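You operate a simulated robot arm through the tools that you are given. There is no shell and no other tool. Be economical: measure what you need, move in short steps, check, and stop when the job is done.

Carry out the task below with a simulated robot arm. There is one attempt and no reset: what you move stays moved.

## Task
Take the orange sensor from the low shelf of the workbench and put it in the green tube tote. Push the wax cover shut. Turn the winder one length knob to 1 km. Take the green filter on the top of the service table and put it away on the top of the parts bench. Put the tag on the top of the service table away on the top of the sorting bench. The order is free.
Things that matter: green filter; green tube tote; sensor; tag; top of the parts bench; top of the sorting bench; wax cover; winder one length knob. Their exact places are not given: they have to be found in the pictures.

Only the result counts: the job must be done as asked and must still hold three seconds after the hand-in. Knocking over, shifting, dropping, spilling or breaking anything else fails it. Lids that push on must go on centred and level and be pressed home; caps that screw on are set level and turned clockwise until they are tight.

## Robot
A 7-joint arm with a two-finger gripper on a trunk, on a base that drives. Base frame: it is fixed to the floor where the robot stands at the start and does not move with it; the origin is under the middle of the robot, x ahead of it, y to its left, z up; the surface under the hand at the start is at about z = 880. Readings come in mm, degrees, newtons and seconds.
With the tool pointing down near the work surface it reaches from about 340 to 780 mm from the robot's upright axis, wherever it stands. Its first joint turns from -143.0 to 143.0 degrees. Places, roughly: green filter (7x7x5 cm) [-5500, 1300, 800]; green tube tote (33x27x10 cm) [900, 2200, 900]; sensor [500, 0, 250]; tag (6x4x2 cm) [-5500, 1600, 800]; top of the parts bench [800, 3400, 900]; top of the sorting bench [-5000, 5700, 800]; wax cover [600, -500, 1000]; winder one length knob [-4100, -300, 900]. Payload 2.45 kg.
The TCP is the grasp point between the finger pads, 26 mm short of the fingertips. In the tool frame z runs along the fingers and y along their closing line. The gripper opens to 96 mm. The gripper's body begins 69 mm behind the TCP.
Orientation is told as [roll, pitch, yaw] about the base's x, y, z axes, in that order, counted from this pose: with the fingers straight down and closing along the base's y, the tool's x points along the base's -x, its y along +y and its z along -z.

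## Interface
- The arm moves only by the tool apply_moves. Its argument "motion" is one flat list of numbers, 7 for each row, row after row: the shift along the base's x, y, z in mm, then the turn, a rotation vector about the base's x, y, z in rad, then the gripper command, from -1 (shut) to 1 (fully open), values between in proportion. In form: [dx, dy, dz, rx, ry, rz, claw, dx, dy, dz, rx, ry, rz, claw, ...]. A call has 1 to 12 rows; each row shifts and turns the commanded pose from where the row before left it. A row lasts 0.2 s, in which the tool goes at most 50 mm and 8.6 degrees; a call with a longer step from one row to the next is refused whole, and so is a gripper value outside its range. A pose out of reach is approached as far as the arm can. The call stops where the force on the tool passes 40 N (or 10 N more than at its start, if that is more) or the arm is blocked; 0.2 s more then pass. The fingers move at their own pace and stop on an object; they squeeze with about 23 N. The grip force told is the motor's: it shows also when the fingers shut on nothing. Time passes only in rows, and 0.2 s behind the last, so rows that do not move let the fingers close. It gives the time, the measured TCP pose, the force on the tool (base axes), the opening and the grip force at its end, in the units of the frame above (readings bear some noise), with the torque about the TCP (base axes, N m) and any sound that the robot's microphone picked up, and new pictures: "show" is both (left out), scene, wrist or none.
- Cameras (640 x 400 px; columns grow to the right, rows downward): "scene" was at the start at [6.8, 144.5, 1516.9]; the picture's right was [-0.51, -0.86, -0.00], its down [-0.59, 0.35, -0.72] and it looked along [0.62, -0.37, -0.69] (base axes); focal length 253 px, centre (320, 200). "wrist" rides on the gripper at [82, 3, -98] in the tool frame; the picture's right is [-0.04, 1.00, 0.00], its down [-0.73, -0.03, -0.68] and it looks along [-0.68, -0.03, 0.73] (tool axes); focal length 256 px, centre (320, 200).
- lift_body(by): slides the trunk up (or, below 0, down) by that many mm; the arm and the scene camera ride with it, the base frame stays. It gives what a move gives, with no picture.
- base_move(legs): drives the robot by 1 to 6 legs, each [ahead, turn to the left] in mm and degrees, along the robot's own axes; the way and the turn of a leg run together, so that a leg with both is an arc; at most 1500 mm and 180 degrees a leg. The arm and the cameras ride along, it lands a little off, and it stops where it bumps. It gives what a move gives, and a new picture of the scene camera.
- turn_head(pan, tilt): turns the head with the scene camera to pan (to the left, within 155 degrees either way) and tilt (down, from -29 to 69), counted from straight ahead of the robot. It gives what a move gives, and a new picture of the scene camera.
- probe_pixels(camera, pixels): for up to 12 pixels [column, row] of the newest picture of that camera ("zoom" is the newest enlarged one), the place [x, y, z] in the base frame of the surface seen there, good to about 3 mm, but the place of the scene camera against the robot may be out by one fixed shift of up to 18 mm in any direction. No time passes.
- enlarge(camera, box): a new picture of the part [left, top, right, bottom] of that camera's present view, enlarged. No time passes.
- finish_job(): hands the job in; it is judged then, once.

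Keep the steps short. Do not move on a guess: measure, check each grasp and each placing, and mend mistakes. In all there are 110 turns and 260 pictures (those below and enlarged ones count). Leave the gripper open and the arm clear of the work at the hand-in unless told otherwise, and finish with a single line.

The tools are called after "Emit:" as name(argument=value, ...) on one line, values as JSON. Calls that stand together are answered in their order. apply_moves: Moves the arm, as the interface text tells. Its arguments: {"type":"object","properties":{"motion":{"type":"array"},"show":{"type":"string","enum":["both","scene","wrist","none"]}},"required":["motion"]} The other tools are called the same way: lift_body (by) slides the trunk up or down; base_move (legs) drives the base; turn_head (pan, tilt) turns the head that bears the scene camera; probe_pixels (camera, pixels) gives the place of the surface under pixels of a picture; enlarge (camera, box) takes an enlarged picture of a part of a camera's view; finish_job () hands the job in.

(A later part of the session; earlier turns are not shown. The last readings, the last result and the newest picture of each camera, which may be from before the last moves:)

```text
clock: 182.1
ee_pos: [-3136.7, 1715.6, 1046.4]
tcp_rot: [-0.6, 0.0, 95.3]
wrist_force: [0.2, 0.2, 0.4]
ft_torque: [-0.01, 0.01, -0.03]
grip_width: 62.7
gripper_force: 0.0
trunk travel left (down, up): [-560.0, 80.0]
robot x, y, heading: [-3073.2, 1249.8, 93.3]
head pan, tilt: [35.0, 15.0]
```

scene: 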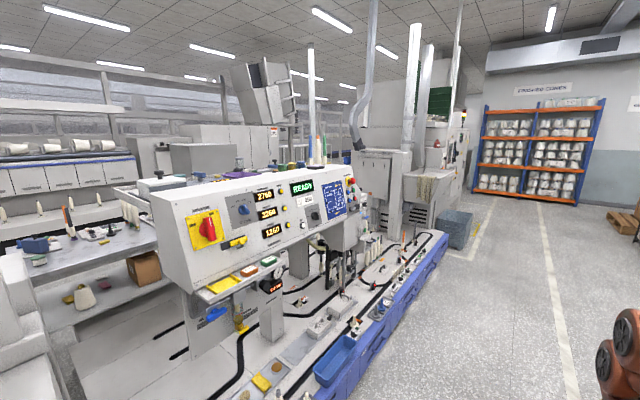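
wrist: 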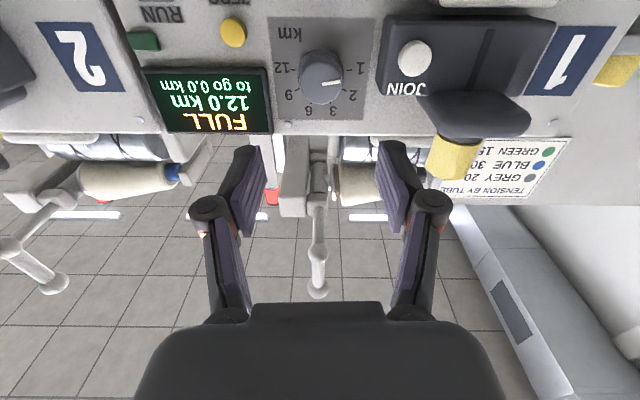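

Emit:
probe_pixels(camera="scene", pixels=[[446, 236], [470, 215], [440, 250], [470, 240], [485, 200], [470, 160], [410, 225], [400, 180], [440, 160], [500, 235], [330, 150], [455, 110]])

Emit:
enlarge(camera="scene", box=[300, 100, 520, 280])

Emit:
turn_head(pan=120, tilt=15)

Emit:
probe_pixels(camera="scene", pixels=[[60, 235], [130, 215], [200, 185], [160, 240], [180, 200], [250, 130], [330, 130], [215, 150], [230, 175], [540, 190], [100, 200], [20, 250]])

```text
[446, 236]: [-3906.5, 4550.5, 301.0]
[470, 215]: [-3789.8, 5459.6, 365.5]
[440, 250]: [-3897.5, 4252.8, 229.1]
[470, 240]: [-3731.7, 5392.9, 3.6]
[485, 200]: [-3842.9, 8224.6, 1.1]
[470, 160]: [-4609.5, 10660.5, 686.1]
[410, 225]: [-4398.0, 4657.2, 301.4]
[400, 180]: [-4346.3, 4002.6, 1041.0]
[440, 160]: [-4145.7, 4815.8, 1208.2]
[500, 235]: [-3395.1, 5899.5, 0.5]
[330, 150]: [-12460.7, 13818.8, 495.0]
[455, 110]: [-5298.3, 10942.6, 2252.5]
```

```text
2.22 times, centred on (410, 190) of scene
```

zoom: 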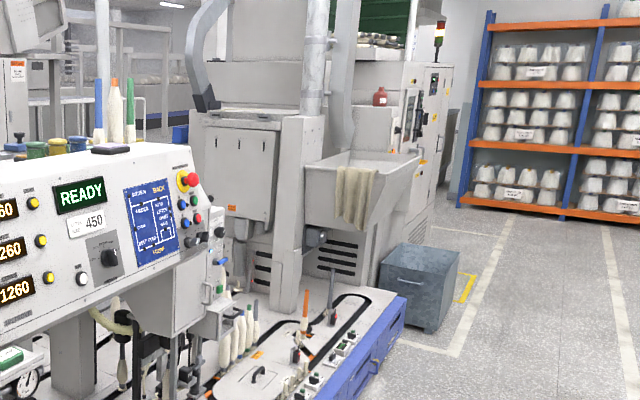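

```text
clock: 183.7
ee_pos: [-3137.2, 1715.6, 1046.2]
tcp_rot: [-0.6, 0.1, 95.3]
wrist_force: [-0.1, -0.6, 0.0]
ft_torque: [-0.03, -0.02, -0.01]
grip_width: 62.6
gripper_force: 0.1
trunk travel left (down, up): [-560.0, 80.0]
robot x, y, heading: [-3072.4, 1250.7, 93.2]
head pan, tilt: [120.0, 15.0]
```

scene: 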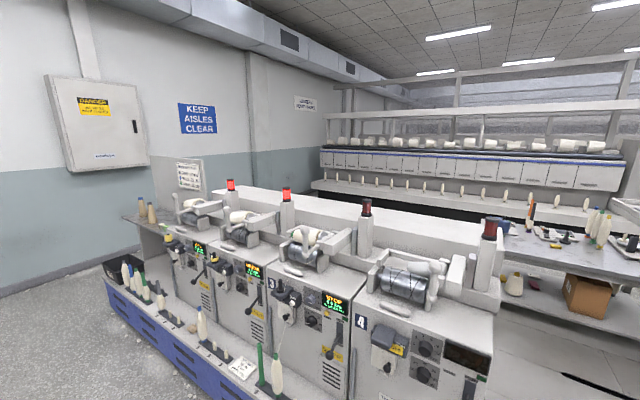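

```text
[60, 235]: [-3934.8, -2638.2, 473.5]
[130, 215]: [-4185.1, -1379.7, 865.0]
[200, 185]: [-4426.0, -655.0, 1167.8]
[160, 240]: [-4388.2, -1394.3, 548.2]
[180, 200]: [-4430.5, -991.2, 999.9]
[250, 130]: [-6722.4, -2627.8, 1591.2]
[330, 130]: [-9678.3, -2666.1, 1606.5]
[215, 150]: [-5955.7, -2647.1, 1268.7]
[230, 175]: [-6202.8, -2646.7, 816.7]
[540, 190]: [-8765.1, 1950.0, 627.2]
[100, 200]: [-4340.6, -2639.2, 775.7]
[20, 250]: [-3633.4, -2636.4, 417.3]
```

There is a passage at the left: the winder desk ends at y≈-1400 and the wall is at y≈-2640. I'll drive there.

Emit:
base_move(legs=[[0, 175.4], [1090, 0], [1090, 0], [1090, 0], [0, -88.6]])

Emit:
turn_head(pan=-10, tilt=15)

```text
clock: 206.4
ee_pos: [-2965.7, -2447.8, 1046.3]
tcp_rot: [-0.6, 0.8, -87.1]
wrist_force: [-0.4, 22.8, 8.4]
ft_torque: [-3.1, 0.09, -0.28]
grip_width: 62.4
gripper_force: 0.1
trunk travel left (down, up): [-560.0, 80.0]
robot x, y, heading: [-3011.6, -1986.0, -88.7]
head pan, tilt: [120.0, 15.0]
stopped in leg 4: the force on the tool passed its limit at 109 N (the readings are from after the stop); the commanded pose is now the measured one
```

scene: 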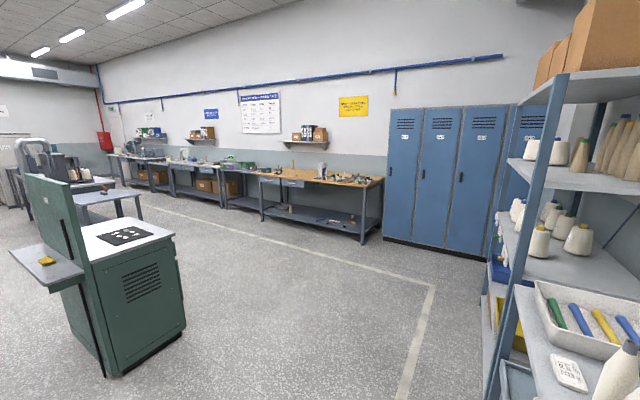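

```text
clock: 208.6
ee_pos: [-2965.1, -2446.7, 1046.2]
tcp_rot: [-0.6, 0.8, -87.0]
wrist_force: [-0.2, 28.2, 6.3]
ft_torque: [-3.59, 0.1, -0.36]
grip_width: 62.5
gripper_force: 0.1
trunk travel left (down, up): [-560.0, 80.0]
robot x, y, heading: [-3011.7, -1984.2, -88.9]
head pan, tilt: [-10.0, 15.0]
```

scene: 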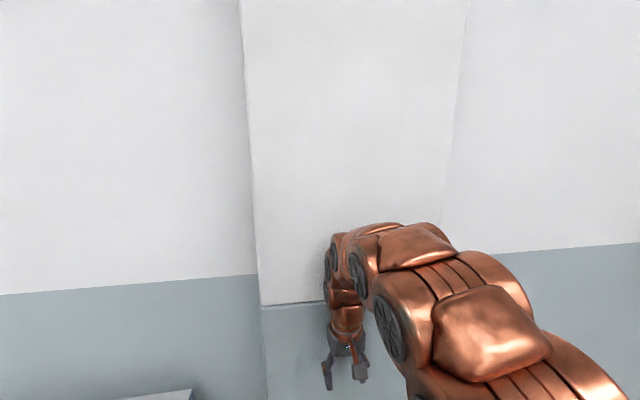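

The hand bumped the wall box at its front, and nothing moved. I'll back off, turn, and look down the passage.

Emit:
base_move(legs=[[-90, 0]])

Emit:
apply_moves(motion=[0, 40, 10, 0, 0, 0, 0.3, 0, 40, 0, 0, 0, 0, 0.3, 0, 20, 0, 0, 0, 0, 0.3], show="none")

Emit:
base_move(legs=[[0, -91]])

Emit:
turn_head(pan=15, tilt=25)

```text
clock: 209.7
ee_pos: [-2967.8, -2360.7, 1045.5]
tcp_rot: [-0.5, 0.9, -87.0]
wrist_force: [0.3, 0.6, 0.5]
ft_torque: [0.02, 0.02, -0.03]
grip_width: 62.5
gripper_force: 0.1
trunk travel left (down, up): [-560.0, 80.0]
robot x, y, heading: [-3012.5, -1895.3, -88.5]
head pan, tilt: [-10.0, 15.0]
```

scene: 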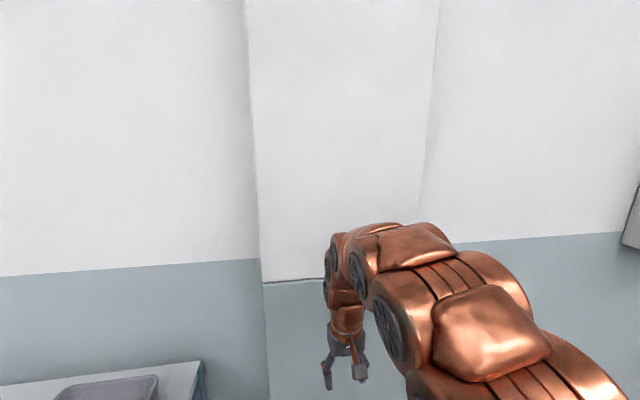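

```text
clock: 210.4
ee_pos: [-2969.3, -2258.7, 1056.1]
tcp_rot: [-0.4, 0.9, -87.0]
wrist_force: [-0.6, -0.4, 0.5]
ft_torque: [-0.03, -0.05, 0.01]
grip_width: 62.2
gripper_force: 0.2
trunk travel left (down, up): [-560.0, 80.0]
robot x, y, heading: [-3010.3, -1896.0, -88.7]
head pan, tilt: [-10.0, 15.0]
```

```text
clock: 214.8
ee_pos: [-3375.7, -1928.7, 1057.0]
tcp_rot: [-0.5, 0.8, -179.0]
wrist_force: [-0.3, -0.1, -0.1]
ft_torque: [-0.01, -0.02, 0.01]
grip_width: 62.3
gripper_force: 0.1
trunk travel left (down, up): [-560.0, 80.0]
robot x, y, heading: [-3012.7, -1898.9, 178.8]
head pan, tilt: [-10.0, 15.0]
```

scene: 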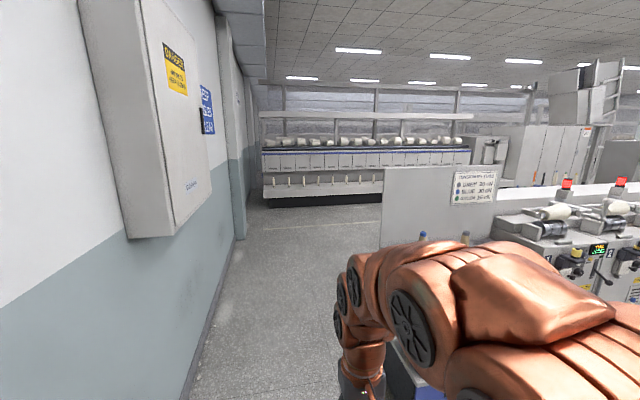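

```text
clock: 215.6
ee_pos: [-3375.5, -1929.2, 1057.7]
tcp_rot: [-0.5, 0.8, -179.0]
wrist_force: [-0.1, 0.4, 0.3]
ft_torque: [-0.04, -0.02, 0.01]
grip_width: 62.2
gripper_force: 0.1
trunk travel left (down, up): [-560.0, 80.0]
robot x, y, heading: [-3013.4, -1899.6, 179.6]
head pan, tilt: [15.0, 25.0]
```

scene: 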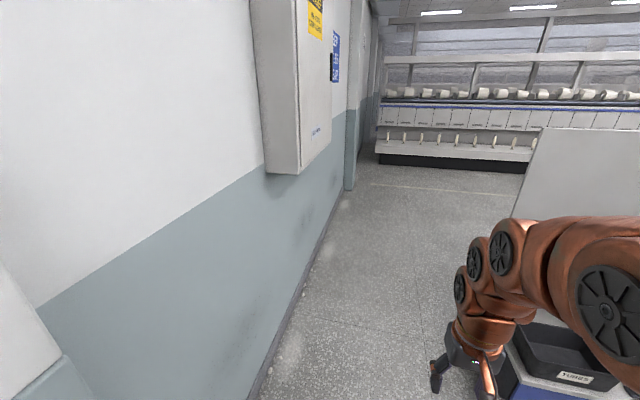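

The passage is clear along y≈-1920. I'll drive on to x≈-5600 and turn toward the service table.

Emit:
base_move(legs=[[1300, 0], [1300, 0], [0, -90]])

Emit:
turn_head(pan=0, tilt=15)

```text
clock: 232.1
ee_pos: [-5662.6, -1550.0, 1056.7]
tcp_rot: [-0.6, 0.8, 94.4]
wrist_force: [-1.1, -0.6, 0.2]
ft_torque: [0.02, -0.05, 0.0]
grip_width: 62.6
gripper_force: 0.1
trunk travel left (down, up): [-560.0, 80.0]
robot x, y, heading: [-5608.2, -1910.3, 92.9]
head pan, tilt: [15.0, 25.0]
```

scene: 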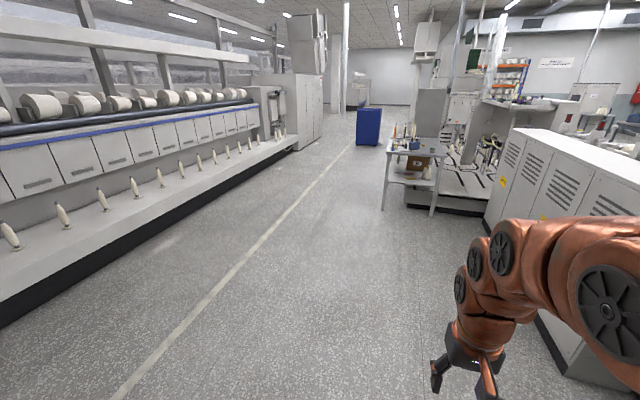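

```text
clock: 232.8
ee_pos: [-5661.7, -1549.3, 1057.0]
tcp_rot: [-0.5, 0.7, 94.4]
wrist_force: [0.0, -0.5, 0.3]
ft_torque: [-0.01, 0.0, -0.02]
grip_width: 62.4
gripper_force: 0.0
trunk travel left (down, up): [-560.0, 80.0]
robot x, y, heading: [-5606.5, -1909.6, 92.6]
head pan, tilt: [0.0, 15.0]
```

scene: 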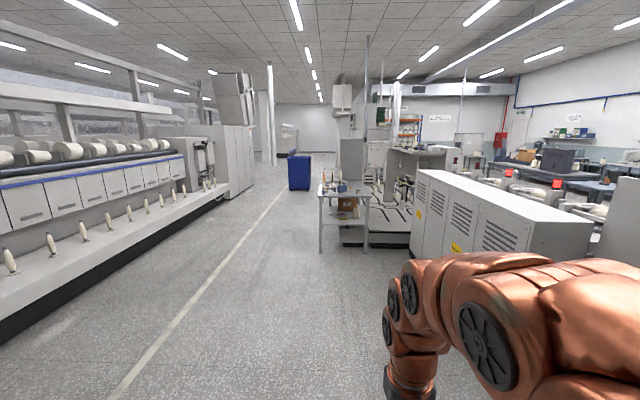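

The service table stands ahead at (345,195), and the aisle leads on northward. I'll probe it.

Emit:
probe_pixels(camera="scene", pixels=[[321, 195], [369, 196], [345, 195], [345, 186], [320, 248], [366, 246], [300, 188], [290, 185], [312, 185], [415, 240], [352, 240], [325, 180]])

Emit:
enlarge(camera="scene", box=[280, 140, 420, 260])

```text
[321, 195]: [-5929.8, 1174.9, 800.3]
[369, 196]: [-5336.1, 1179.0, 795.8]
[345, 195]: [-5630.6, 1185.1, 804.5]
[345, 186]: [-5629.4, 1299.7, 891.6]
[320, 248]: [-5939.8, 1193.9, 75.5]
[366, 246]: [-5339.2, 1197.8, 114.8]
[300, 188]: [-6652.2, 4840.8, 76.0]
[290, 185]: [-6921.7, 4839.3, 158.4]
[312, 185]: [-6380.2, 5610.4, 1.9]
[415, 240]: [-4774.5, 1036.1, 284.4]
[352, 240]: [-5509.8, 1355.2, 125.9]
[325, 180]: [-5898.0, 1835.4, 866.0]
```

```text
3.33 times, centred on (350, 200) of scene
```

zoom: 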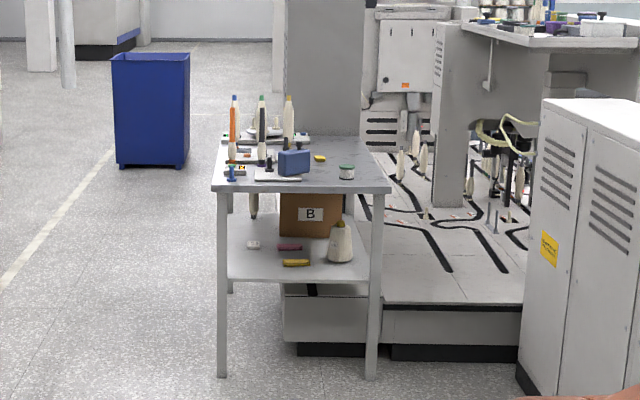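

The table spans x -5935…-5335 with its near edge at y=1175 and top z≈800. I'll approach to about y=600.

Emit:
base_move(legs=[[0, -4], [1250, 0], [1230, 0]])

Emit:
turn_head(pan=5, tilt=40)

```text
clock: 245.5
ee_pos: [-5709.4, 941.8, 1057.5]
tcp_rot: [-0.5, 0.8, 93.9]
wrist_force: [0.5, 0.4, 0.4]
ft_torque: [-0.01, -0.01, 0.0]
grip_width: 62.5
gripper_force: 0.1
trunk travel left (down, up): [-560.0, 80.0]
robot x, y, heading: [-5656.5, 581.5, 92.4]
head pan, tilt: [0.0, 15.0]
```

scene: 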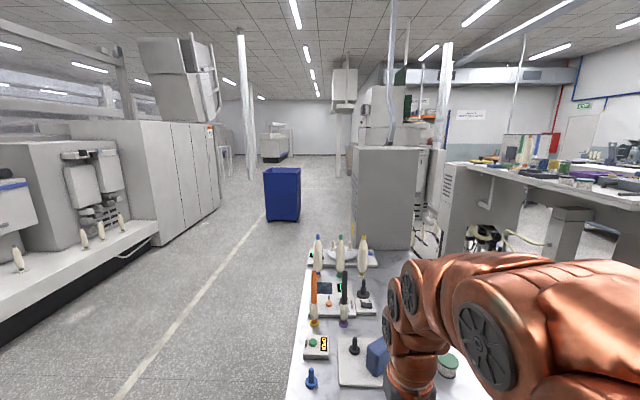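

```text
clock: 246.3
ee_pos: [-5709.0, 942.3, 1057.7]
tcp_rot: [-0.5, 0.8, 93.9]
wrist_force: [0.4, 0.8, 0.2]
ft_torque: [-0.01, -0.02, -0.01]
grip_width: 62.6
gripper_force: 0.0
trunk travel left (down, up): [-560.0, 80.0]
robot x, y, heading: [-5656.5, 580.5, 92.0]
head pan, tilt: [5.0, 40.0]
```

scene: 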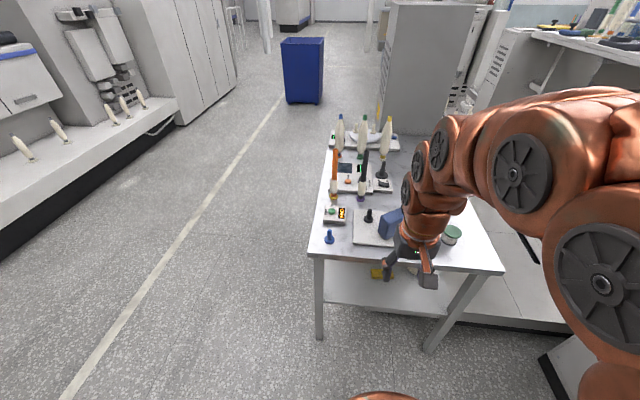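

Emit:
enlarge(camera="scene", box=[310, 100, 510, 280])

Emit:
probe_pixels(camera="scene", pixels=[[452, 232], [452, 242], [445, 230], [460, 230], [318, 250], [499, 268], [338, 140], [390, 205], [364, 230], [345, 185]])

```text
2.22 times, centred on (410, 190) of scene
```

zoom: 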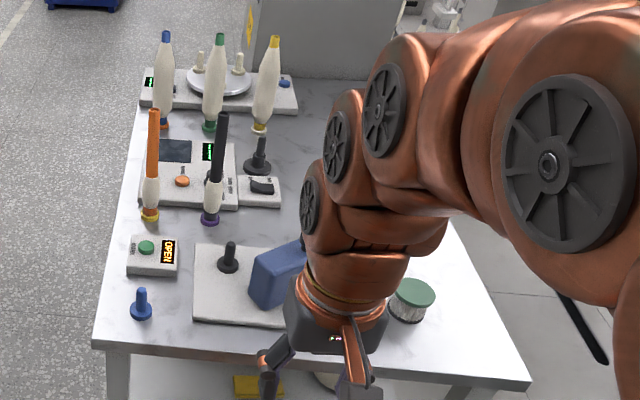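

```text
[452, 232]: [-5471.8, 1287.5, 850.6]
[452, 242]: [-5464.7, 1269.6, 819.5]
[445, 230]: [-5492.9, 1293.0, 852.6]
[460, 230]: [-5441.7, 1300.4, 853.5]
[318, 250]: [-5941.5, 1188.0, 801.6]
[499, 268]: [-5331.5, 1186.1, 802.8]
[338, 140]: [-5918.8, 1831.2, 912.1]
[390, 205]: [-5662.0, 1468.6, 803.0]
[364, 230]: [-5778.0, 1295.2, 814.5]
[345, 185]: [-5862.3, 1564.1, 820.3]
```

The green filter is at about (-5468,1293), z 802–853. The tag is hidden by the arm, so I'll extend over the table to see with the wrist camera.

Emit:
apply_moves(motion=[30, 40, 0, 0, 0, 0, 0.6, 30, 40, 0, 0, 0, 0, 0.6, 30, 40, 0, 0, 0, 0, 0.6, 30, 40, 0, 0, 0, -0.07, 0.6, 30, 40, 0, 0, 0, 0, 0.6, 20, 30, 0, 0, 0, 0, 0.6, 0, 0, 0, 0, 0, 0, 0.6], show="both")

```text
clock: 247.9
ee_pos: [-5536.1, 1174.0, 1054.6]
tcp_rot: [-0.5, 1.0, 89.9]
wrist_force: [-0.1, 0.2, 0.0]
ft_torque: [0.0, -0.03, 0.01]
grip_width: 76.7
gripper_force: 0.0
trunk travel left (down, up): [-560.0, 80.0]
robot x, y, heading: [-5659.8, 581.7, 92.1]
head pan, tilt: [5.0, 40.0]
```

scene: 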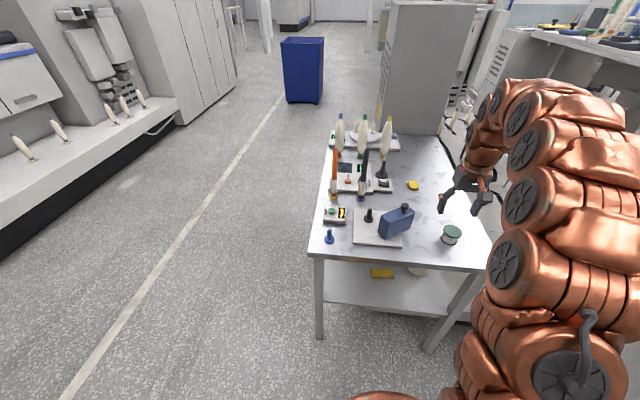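
wrist: 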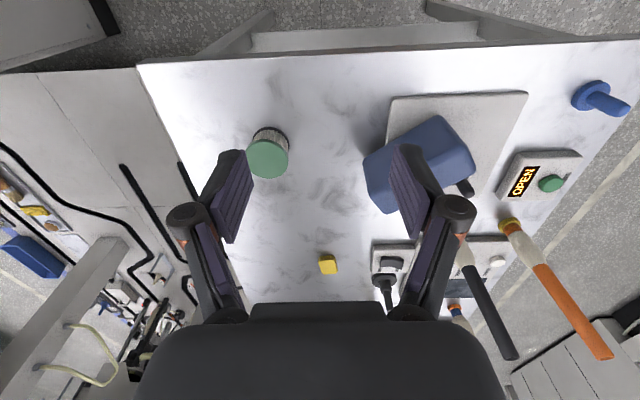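

The yellow tag is at scene (413,186) and wrist (328,263). I'll probe and enlarge.

Emit:
probe_pixels(camera="wrist", pixels=[[328, 263], [321, 257], [334, 257], [335, 272], [321, 273], [267, 158], [267, 140], [250, 158], [286, 158], [267, 175], [266, 132]])

Emit:
enlarge(camera="wrist", box=[240, 120, 400, 300])

Emit:
enlarge(camera="scene", box=[380, 160, 480, 250])

```text
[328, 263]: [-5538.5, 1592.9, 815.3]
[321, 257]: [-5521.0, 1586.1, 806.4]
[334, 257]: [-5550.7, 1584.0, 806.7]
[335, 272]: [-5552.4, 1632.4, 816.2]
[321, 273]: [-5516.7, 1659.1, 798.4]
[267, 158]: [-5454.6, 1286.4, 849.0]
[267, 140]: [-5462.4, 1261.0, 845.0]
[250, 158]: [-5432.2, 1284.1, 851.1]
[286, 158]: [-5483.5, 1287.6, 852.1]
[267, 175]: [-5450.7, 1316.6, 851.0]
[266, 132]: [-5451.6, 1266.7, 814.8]
```

```text
2.22 times, centred on (320, 210) of wrist
```

zoom: 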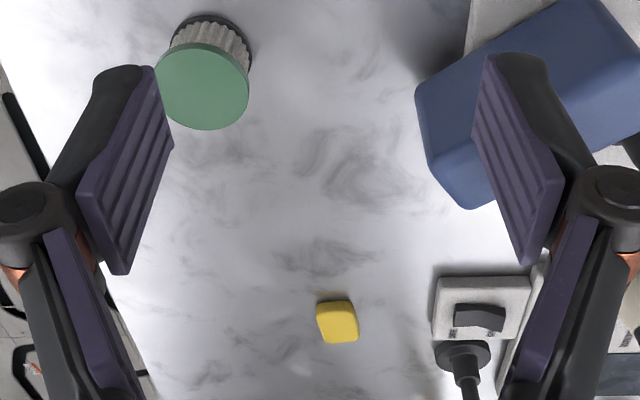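

```text
4.44 times, centred on (430, 205) of scene
```

zoom: 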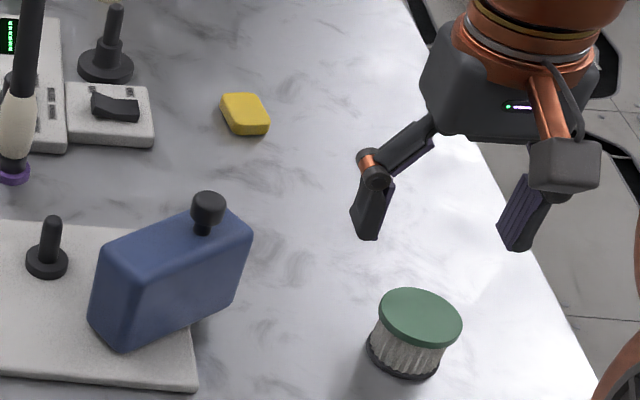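

The tag's centre is about (-5537,1608), z 798–816, which is out of reach from here. I'll move the robot closer, to about (-5570,835).

Emit:
base_move(legs=[[0, -21.5], [265, 0], [0, 19.5]])

Emit:
lift_body(by=-60)

```text
clock: 252.1
ee_pos: [-5425.6, 1418.8, 1055.6]
tcp_rot: [-0.5, 0.8, 87.9]
wrist_force: [-0.9, -0.3, -0.5]
ft_torque: [-0.03, -0.05, -0.03]
grip_width: 76.9
gripper_force: 0.1
trunk travel left (down, up): [-560.0, 80.0]
robot x, y, heading: [-5571.2, 835.7, 90.0]
head pan, tilt: [5.0, 40.0]
```

scene: 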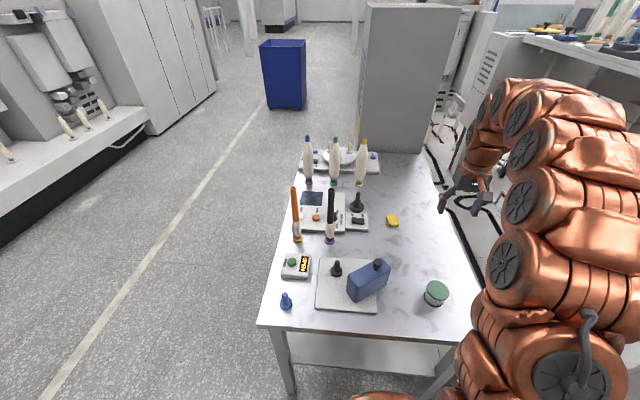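

```text
clock: 253.1
ee_pos: [-5425.7, 1419.2, 995.2]
tcp_rot: [-0.5, 0.7, 87.9]
wrist_force: [0.2, 0.2, 0.5]
ft_torque: [0.0, -0.01, -0.04]
grip_width: 76.8
gripper_force: 0.1
trunk travel left (down, up): [-500.0, 140.0]
robot x, y, heading: [-5569.0, 831.9, 90.0]
head pan, tilt: [5.0, 40.0]
```

Now I'll move above the tag.

Emit:
apply_moves(motion=[-25, 35, -10, 0, 0, 0, 0.3, -25, 35, -10, 0, 0, 0, 0.3, -25, 35, -10, 0, 0, 0, 0.3, -20, 35, -15, 0, 0, 0.035, 0.3, -16, 30, -20, 0, 0, 0, 0.3, 0, 0, -20, 0, 0, 0, 0.3, 0, 0, 0, 0, 0, 0, 0.3], show="wrist")

```text
clock: 254.7
ee_pos: [-5538.1, 1590.4, 910.3]
tcp_rot: [-0.5, 0.8, 89.7]
wrist_force: [0.0, 1.1, 0.0]
ft_torque: [0.0, -0.03, -0.02]
grip_width: 62.5
gripper_force: 0.1
trunk travel left (down, up): [-500.0, 140.0]
robot x, y, heading: [-5570.2, 832.8, 90.3]
head pan, tilt: [5.0, 40.0]
```

wrist: 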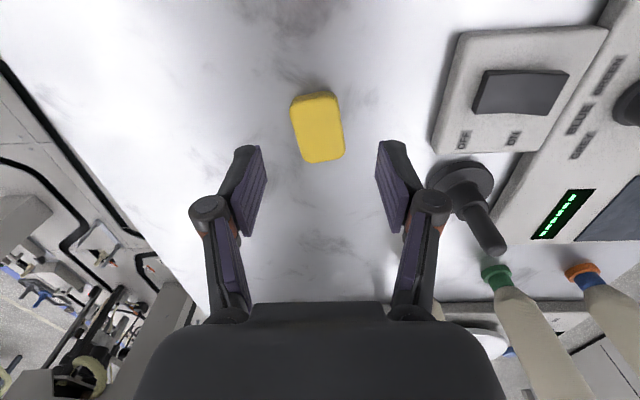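

Emit:
probe_pixels(camera="wrist", pixels=[[318, 127], [293, 106], [334, 98], [306, 160], [342, 152], [298, 130], [338, 124], [270, 60]])

```text
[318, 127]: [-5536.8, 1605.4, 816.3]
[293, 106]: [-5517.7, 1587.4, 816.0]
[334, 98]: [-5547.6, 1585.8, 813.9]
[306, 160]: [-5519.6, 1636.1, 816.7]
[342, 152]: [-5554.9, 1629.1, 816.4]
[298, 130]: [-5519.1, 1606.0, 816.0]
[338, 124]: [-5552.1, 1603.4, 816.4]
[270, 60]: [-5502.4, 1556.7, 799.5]
```

The tag is centred at (-5536,1608), turned about 7°. I'll align, descend to TCP z≈827 and close.

Emit:
apply_moves(motion=[2, 18, -20, 0, 0, 0.12, 0.3, 0, 0, -30, 0, 0, 0, 0.3, 0, 0, -25, 0, 0, 0, 0.3, 0, 0, -8, 0, 0, 0, 0.3, 0, 0, 0, 0, 0, 0, -0.1, 0, 0, 0, 0, 0, 0, -1, 0, 0, 0, 0, 0, 0, -1], show="wrist")

```text
clock: 256.3
ee_pos: [-5537.0, 1607.9, 826.1]
tcp_rot: [-0.6, 0.8, 96.7]
wrist_force: [-0.9, -0.1, 1.7]
ft_torque: [0.02, 0.03, 0.0]
grip_width: 39.0
gripper_force: 23.0
trunk travel left (down, up): [-500.0, 140.0]
robot x, y, heading: [-5568.2, 830.4, 90.3]
head pan, tilt: [5.0, 40.0]
```

wrist: 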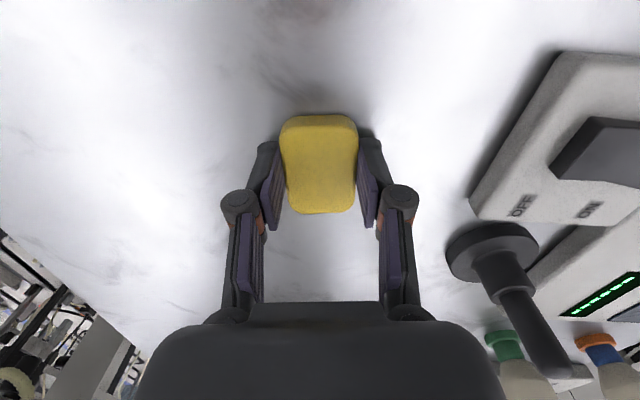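

The tag is gripped (39 mm). I'll lift, retract, back away from the table, then look north.

Emit:
apply_moves(motion=[0, 0, 45, 0, 0, 0, -1, 0, 0, 45, 0, 0, 0, -1, 0, 0, 45, 0, 0, 0, -1, 0, -15, 40, 0, 0, 0, -1, 0, -40, 20, 0, 0, 0, -1, 0, -45, 0, 0, 0, 0, -1, 0, -45, 0, 0, 0, 0, -1, 0, -45, 0, 0, 0, 0, -1, 0, -45, 0, 0, 0, 0, -1, 0, -45, 0, 0, 0, 0, -1, 0, -45, 0, 0, 0, 0, -1, 0, -30, 0, 0, 0, 0, -1], show="wrist")

Emit:
base_move(legs=[[-500, 0]])

Emit:
turn_head(pan=5, tilt=8)

```text
clock: 258.9
ee_pos: [-5536.4, 1234.0, 986.4]
tcp_rot: [-0.4, 0.9, 96.8]
wrist_force: [-0.1, -0.5, -0.6]
ft_torque: [-0.02, 0.02, 0.02]
grip_width: 38.6
gripper_force: 22.8
out of reach, approached as far as the arm can: row 2, 3
trunk travel left (down, up): [-500.0, 140.0]
robot x, y, heading: [-5570.4, 829.9, 90.1]
head pan, tilt: [5.0, 40.0]
```

wrist: 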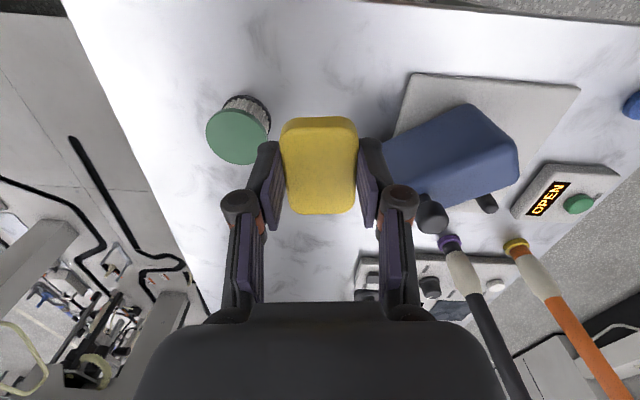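

```text
clock: 261.8
ee_pos: [-5533.1, 747.6, 987.7]
tcp_rot: [-0.5, 0.8, 96.0]
wrist_force: [-1.2, 0.2, -0.1]
ft_torque: [-0.01, 0.02, -0.01]
grip_width: 38.9
gripper_force: 22.9
trunk travel left (down, up): [-500.0, 140.0]
robot x, y, heading: [-5572.8, 347.3, 89.4]
head pan, tilt: [5.0, 40.0]
```

scene: 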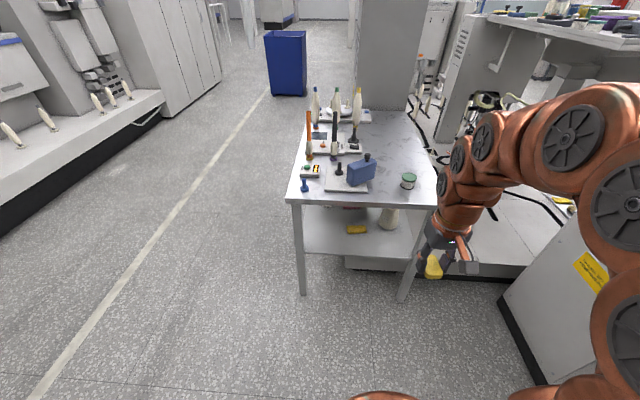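

```text
clock: 262.7
ee_pos: [-5534.8, 748.1, 985.7]
tcp_rot: [-0.5, 0.8, 96.0]
wrist_force: [-0.2, 0.2, -0.2]
ft_torque: [0.01, 0.03, -0.01]
grip_width: 38.9
gripper_force: 23.1
trunk travel left (down, up): [-500.0, 140.0]
robot x, y, heading: [-5568.7, 346.2, 89.3]
head pan, tilt: [5.0, 8.0]
```

scene: 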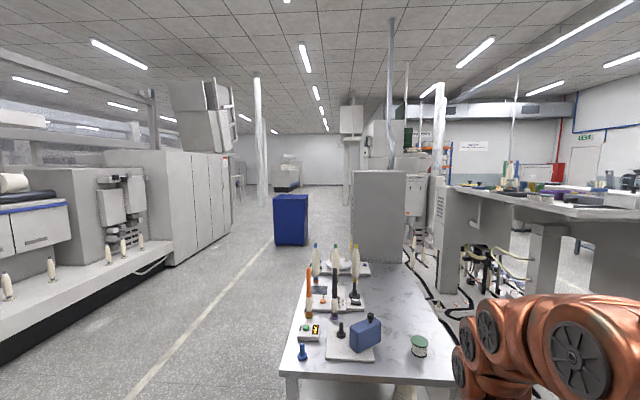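

Emit:
probe_pixels(camera="scene", pixels=[[306, 235], [276, 240], [290, 243], [200, 300], [163, 262], [355, 245], [340, 200], [365, 175], [348, 170], [290, 185], [330, 190], [400, 190]])

Emit:
enlarge(camera="scene", box=[220, 80, 460, 260])

```text
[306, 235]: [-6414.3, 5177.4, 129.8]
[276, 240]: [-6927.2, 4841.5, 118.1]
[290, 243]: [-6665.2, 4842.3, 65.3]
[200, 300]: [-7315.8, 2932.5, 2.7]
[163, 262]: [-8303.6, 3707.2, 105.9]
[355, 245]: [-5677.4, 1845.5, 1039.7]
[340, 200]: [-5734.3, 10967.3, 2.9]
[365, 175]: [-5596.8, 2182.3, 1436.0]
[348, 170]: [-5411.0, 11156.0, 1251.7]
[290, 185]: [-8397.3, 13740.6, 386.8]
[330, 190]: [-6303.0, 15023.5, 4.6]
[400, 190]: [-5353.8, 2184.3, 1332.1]
```

```text
2.22 times, centred on (340, 170) of scene
```

zoom: 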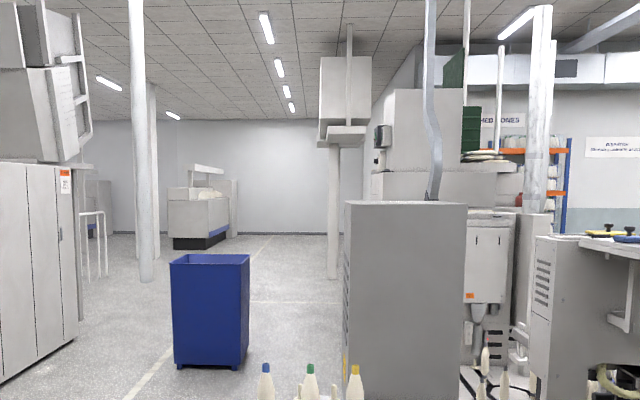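

I'll drive around the table's left side and up the aisle to about (-6430,3400), then look for the sorting bench.

Emit:
base_move(legs=[[0, 54], [1090, 0], [0, -53.5], [1200, 0], [1200, 0]])

Emit:
turn_head(pan=-35, tilt=12)

```text
clock: 284.5
ee_pos: [-6351.8, 3762.8, 988.0]
tcp_rot: [-0.5, 0.8, 94.2]
wrist_force: [0.5, 0.6, 0.0]
ft_torque: [-0.01, -0.02, 0.0]
grip_width: 39.0
gripper_force: 23.5
trunk travel left (down, up): [-500.0, 140.0]
robot x, y, heading: [-6404.1, 3365.1, 87.6]
head pan, tilt: [5.0, 8.0]
```

scene: 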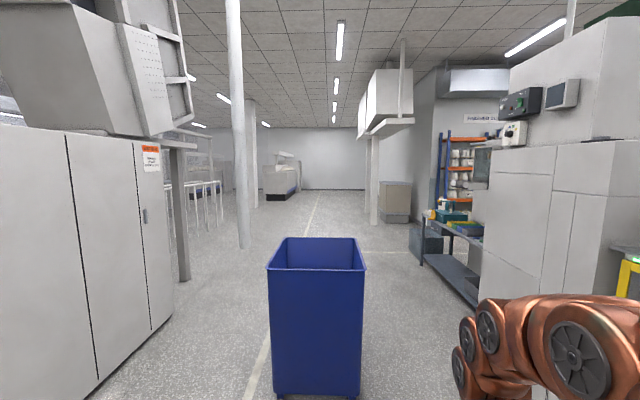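

```text
clock: 285.5
ee_pos: [-6352.2, 3763.0, 986.6]
tcp_rot: [-0.5, 0.8, 94.0]
wrist_force: [-0.1, -1.2, -0.6]
ft_torque: [-0.01, 0.05, 0.02]
grip_width: 39.1
gripper_force: 23.2
trunk travel left (down, up): [-500.0, 140.0]
robot x, y, heading: [-6403.6, 3367.0, 87.6]
head pan, tilt: [-35.0, 12.0]
```

scene: 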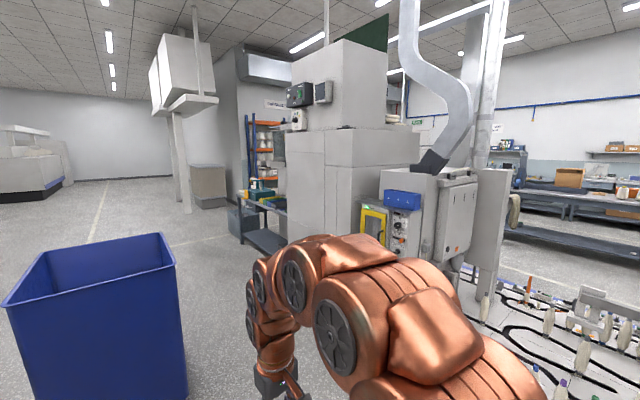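

The sorting bench shows at about (255,200), beyond the machine. I'll probe it and the path.

Emit:
probe_pixels(camera="scene", pixels=[[262, 200], [245, 195], [285, 210], [245, 240], [270, 250], [230, 220], [180, 320], [170, 235], [285, 235], [360, 215], [325, 160], [200, 205]])

Emit:
enlarge(camera="scene", box=[210, 150, 330, 260])

```text
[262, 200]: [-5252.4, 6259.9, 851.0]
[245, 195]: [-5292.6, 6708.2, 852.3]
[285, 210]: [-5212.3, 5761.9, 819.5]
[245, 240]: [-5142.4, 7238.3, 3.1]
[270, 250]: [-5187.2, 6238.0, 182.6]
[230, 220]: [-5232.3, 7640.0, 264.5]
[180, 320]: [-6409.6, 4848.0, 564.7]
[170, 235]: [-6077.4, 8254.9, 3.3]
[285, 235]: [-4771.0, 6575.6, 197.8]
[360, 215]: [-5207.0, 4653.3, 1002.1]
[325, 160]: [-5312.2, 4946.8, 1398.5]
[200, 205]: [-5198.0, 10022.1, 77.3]
```

```text
3.64 times, centred on (270, 205) of scene
```

zoom: 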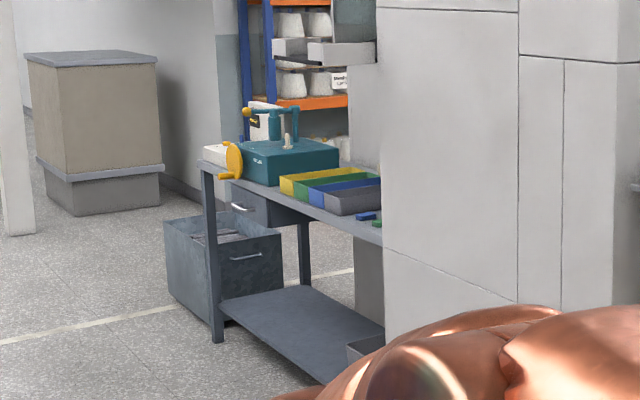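

I'll drive between the bin (x<-6400) and the machine (x>-5320) along x≈-5890 to y≈5750.

Emit:
base_move(legs=[[0, -27], [1070, 0], [0, 29.4], [1450, 0]])

Emit:
turn_head(pan=-75, tilt=35)

```text
clock: 300.7
ee_pos: [-5834.1, 6153.0, 986.6]
tcp_rot: [-0.5, 0.8, 95.7]
wrist_force: [0.0, -0.3, -0.1]
ft_torque: [-0.02, -0.03, -0.01]
grip_width: 38.8
gripper_force: 23.5
trunk travel left (down, up): [-500.0, 140.0]
robot x, y, heading: [-5872.2, 5751.0, 89.3]
head pan, tilt: [-35.0, 12.0]
```

scene: 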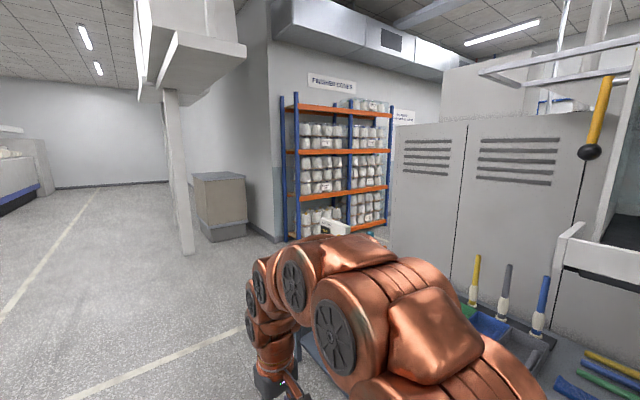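

```text
clock: 301.7
ee_pos: [-5833.6, 6152.9, 987.7]
tcp_rot: [-0.5, 0.8, 95.7]
wrist_force: [0.9, -0.4, -0.7]
ft_torque: [0.01, 0.0, 0.0]
grip_width: 38.7
gripper_force: 23.1
trunk travel left (down, up): [-500.0, 140.0]
robot x, y, heading: [-5875.0, 5750.4, 89.1]
head pan, tilt: [-75.0, 35.0]
```

scene: 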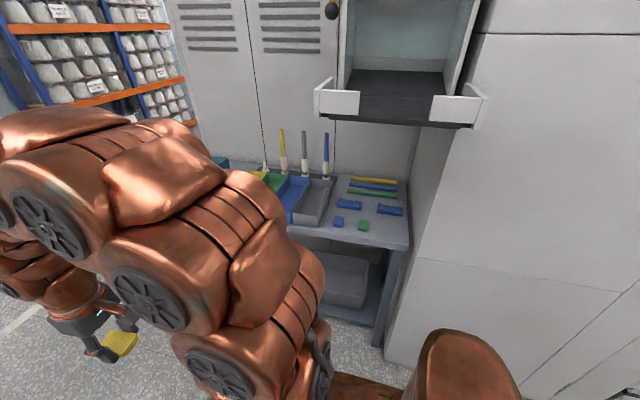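

Emit:
enlarge(camera="scene", box=[260, 70, 500, 260])

Emit:
probe_pixels(camera="scene", pixels=[[339, 221], [363, 226], [390, 232], [350, 236], [408, 248], [320, 108], [470, 120], [400, 120], [383, 217], [325, 225], [405, 185], [290, 228]])

```text
2.11 times, centred on (380, 165) of scene
```

zoom: 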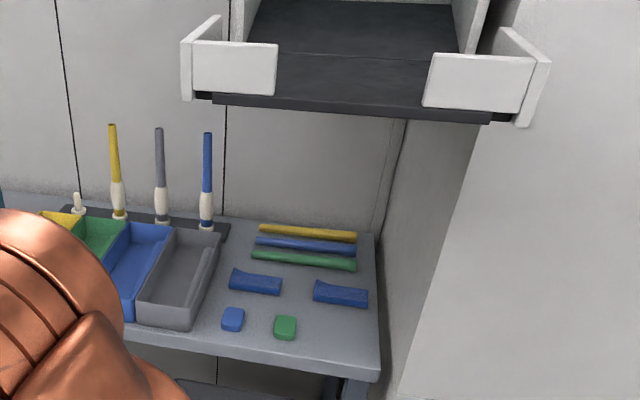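

```text
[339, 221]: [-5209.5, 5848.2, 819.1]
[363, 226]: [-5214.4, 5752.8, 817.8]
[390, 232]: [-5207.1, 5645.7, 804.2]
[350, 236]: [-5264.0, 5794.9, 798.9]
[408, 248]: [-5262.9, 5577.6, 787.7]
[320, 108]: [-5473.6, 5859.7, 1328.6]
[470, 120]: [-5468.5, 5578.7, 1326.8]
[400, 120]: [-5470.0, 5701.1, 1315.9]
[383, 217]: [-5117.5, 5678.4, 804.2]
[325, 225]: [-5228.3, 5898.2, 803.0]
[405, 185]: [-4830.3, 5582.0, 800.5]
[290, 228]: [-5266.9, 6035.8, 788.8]
```

The bench front edge is x≈-5268, top z≈803. A blue and a green tag lie at y≈5848 and 5753, and a free place beside them is at (-5207,5650). A chute hangs over at z≈1300, so I'll lower the trunk first, then turn to face the bench.

Emit:
lift_body(by=-120)

Emit:
base_move(legs=[[0, -89]])

Emit:
turn_head(pan=-5, tilt=35)

```text
clock: 303.2
ee_pos: [-5833.8, 6152.9, 866.8]
tcp_rot: [-0.5, 0.8, 95.6]
wrist_force: [-0.1, -0.5, -0.2]
ft_torque: [-0.01, -0.03, -0.02]
grip_width: 38.9
gripper_force: 22.7
trunk travel left (down, up): [-380.0, 260.0]
robot x, y, heading: [-5872.6, 5751.5, 89.2]
head pan, tilt: [-75.0, 35.0]
```

```text
clock: 307.4
ee_pos: [-5473.5, 5720.4, 866.8]
tcp_rot: [-0.5, 0.8, 6.7]
wrist_force: [-0.8, 0.9, 0.0]
ft_torque: [0.0, 0.02, 0.02]
grip_width: 39.3
gripper_force: 23.1
trunk travel left (down, up): [-380.0, 260.0]
robot x, y, heading: [-5874.2, 5752.1, 0.4]
head pan, tilt: [-75.0, 35.0]
```

scene: 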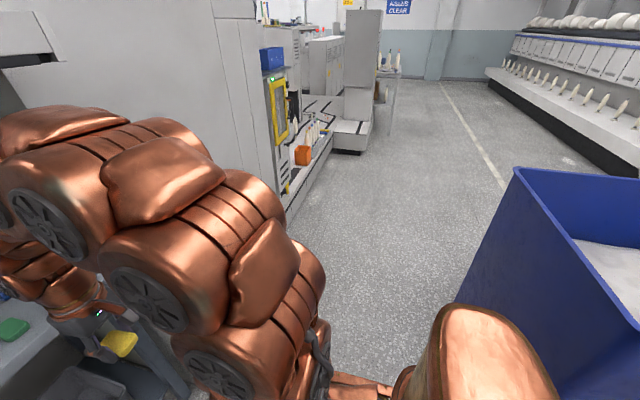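

```text
clock: 308.8
ee_pos: [-5473.5, 5719.8, 867.9]
tcp_rot: [-0.5, 0.8, 6.7]
wrist_force: [0.2, 0.2, -0.4]
ft_torque: [0.02, 0.01, -0.01]
grip_width: 38.8
gripper_force: 23.3
trunk travel left (down, up): [-380.0, 260.0]
robot x, y, heading: [-5869.7, 5753.5, -0.1]
head pan, tilt: [-5.0, 35.0]
```

scene: 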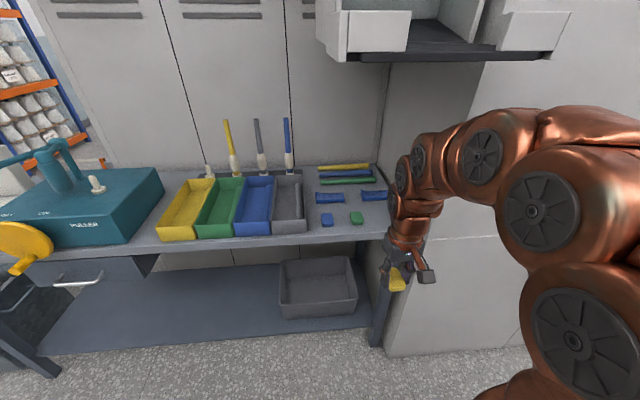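

The arm is below the chute. I'll extend over the free spot next to the green tag at z≈900.

Emit:
apply_moves(motion=[20, 0, 25, 0, 0, -0.06, -1, 40, -12, 8, 0, 0, -0.057, -1, 40, -12, 0, 0, 0, 0, -1, 40, -12, 0, 0, 0, 0, -1, 40, -12, 0, 0, 0, 0, -1, 40, -12, 0, 0, 0, 0, -1, 40, -10, 0, 0, 0, 0, -1, 5, 0, 0, 0, 0, 0, -1], show="both")

```text
clock: 310.6
ee_pos: [-5208.6, 5649.3, 901.4]
tcp_rot: [-0.5, 0.9, -0.1]
wrist_force: [-0.2, -0.7, 0.0]
ft_torque: [0.0, -0.02, -0.04]
grip_width: 38.7
gripper_force: 23.1
trunk travel left (down, up): [-380.0, 260.0]
robot x, y, heading: [-5872.0, 5751.4, 0.3]
head pan, tilt: [-5.0, 35.0]
```

scene: 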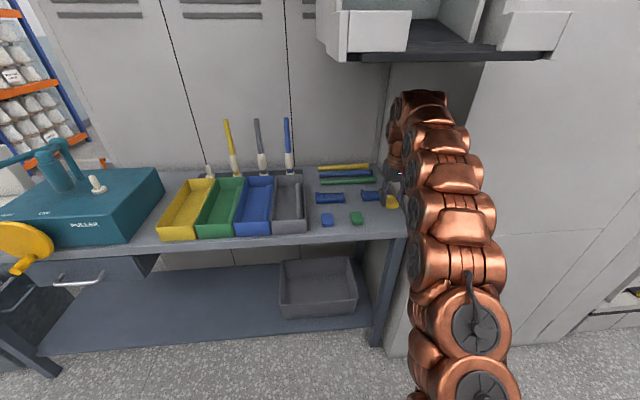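
wrist: 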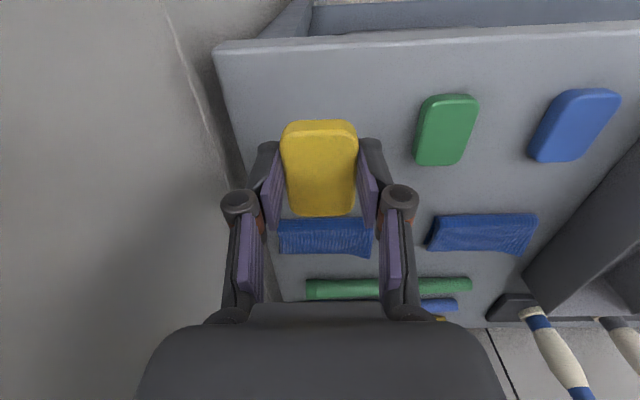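

Emit:
probe_pixels(camera="wrist", pixels=[[300, 222], [350, 222], [445, 130], [422, 120], [450, 164], [440, 98], [225, 90], [270, 90], [360, 90], [390, 120], [240, 55]])

```text
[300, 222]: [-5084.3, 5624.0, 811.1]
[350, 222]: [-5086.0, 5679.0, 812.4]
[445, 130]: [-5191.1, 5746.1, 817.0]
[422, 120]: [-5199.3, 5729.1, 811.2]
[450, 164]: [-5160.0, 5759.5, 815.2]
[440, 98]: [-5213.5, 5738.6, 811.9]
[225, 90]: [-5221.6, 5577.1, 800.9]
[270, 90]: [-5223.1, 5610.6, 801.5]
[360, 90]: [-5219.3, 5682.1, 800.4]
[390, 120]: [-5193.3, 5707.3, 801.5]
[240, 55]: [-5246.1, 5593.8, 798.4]
```

The spot is clear. I'll shift 18 mm inward and descend to TCP z≈829, then open.

Emit:
apply_moves(motion=[18, 2, -20, 0, 0, 0, -1, 0, 0, -30, 0, 0, 0, -1, 0, 0, -15, 0, 0, 0, -1, 0, 0, -7, 0, 0, 0, -1, 0, 0, 0, 0, 0, 0, -1], show="none")

```text
clock: 311.8
ee_pos: [-5190.5, 5651.1, 827.6]
tcp_rot: [-0.4, 0.8, 0.0]
wrist_force: [0.0, 0.3, -0.6]
ft_torque: [-0.01, -0.02, -0.04]
grip_width: 39.0
gripper_force: 22.8
trunk travel left (down, up): [-380.0, 260.0]
robot x, y, heading: [-5875.2, 5751.9, 0.1]
head pan, tilt: [-5.0, 35.0]
```

Emit:
apply_moves(motion=[0, 0, -1.5, 0, 0, 0, -1, 0, 0, 0, 0, 0, 0, -0.1, 0, 0, 0, 0, 0, 0, 0.2, 0, 0, 0, 0, 0, 0, 0.2, 0, 0, 30, 0, 0, 0, 0.2, 0, 0, 40, 0, 0, 0, 0.2, -30, 0, 10, 0, 0, 0, 0.2], show="wrist")

```text
clock: 313.4
ee_pos: [-5220.3, 5651.5, 905.9]
tcp_rot: [-0.6, 0.9, 0.0]
wrist_force: [0.4, 0.0, 0.2]
ft_torque: [-0.03, 0.04, 0.01]
grip_width: 57.3
gripper_force: 0.1
trunk travel left (down, up): [-380.0, 260.0]
robot x, y, heading: [-5875.3, 5752.8, 0.1]
head pan, tilt: [-5.0, 35.0]
```

wrist: 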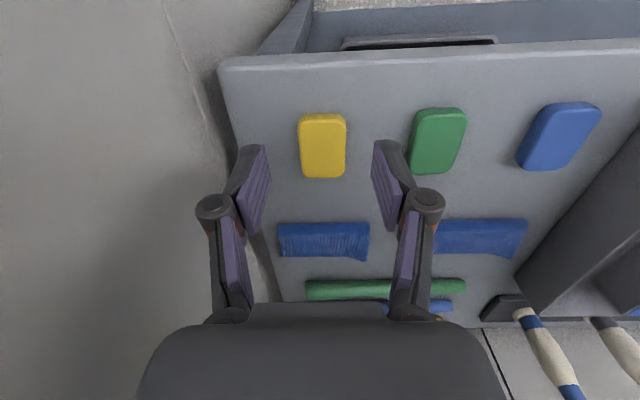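

The tag lies beside the other two. I'll retract and return to the service table for the green filter.

Emit:
apply_moves(motion=[-40, 12, 0, 0, 0, 0, 0.6, -45, 12, 0, 0, 0, 0, 0.6, -45, 12, 0, 0, 0, 0, 0.6, -45, 12, 0, 0, 0, 0, 0.6, -45, 12, 0, 0, 0, 0, 0.6, -40, 10, 0, 0, 0, 0, 0.6], show="none")

Emit:
base_move(legs=[[0, -90], [1450, 0], [0, -29.6], [1070, 0], [0, 29.6], [1200, 0]])

```text
clock: 314.8
ee_pos: [-5479.7, 5723.1, 903.1]
tcp_rot: [-0.5, 0.9, 0.0]
wrist_force: [0.1, -0.1, 0.6]
ft_torque: [-0.03, 0.01, 0.01]
grip_width: 77.0
gripper_force: 0.1
trunk travel left (down, up): [-380.0, 260.0]
robot x, y, heading: [-5872.4, 5752.3, 0.3]
head pan, tilt: [-5.0, 35.0]
```

```text
clock: 339.1
ee_pos: [-6408.1, 1874.3, 903.5]
tcp_rot: [-0.5, 0.8, -89.7]
wrist_force: [-0.9, 0.0, -0.3]
ft_torque: [0.0, 0.0, -0.01]
grip_width: 76.8
gripper_force: 0.0
trunk travel left (down, up): [-380.0, 260.0]
robot x, y, heading: [-6380.8, 2270.7, -89.6]
head pan, tilt: [-5.0, 35.0]
```

scene: 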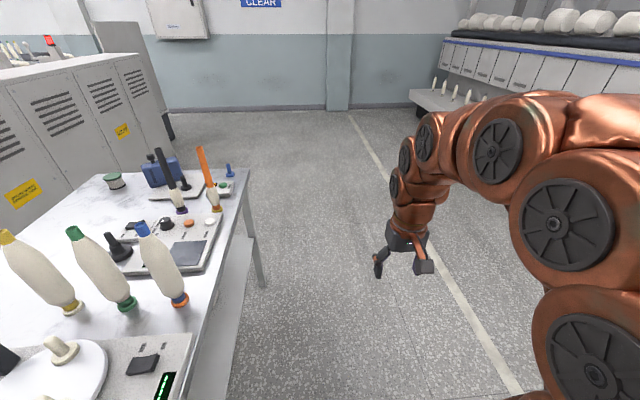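

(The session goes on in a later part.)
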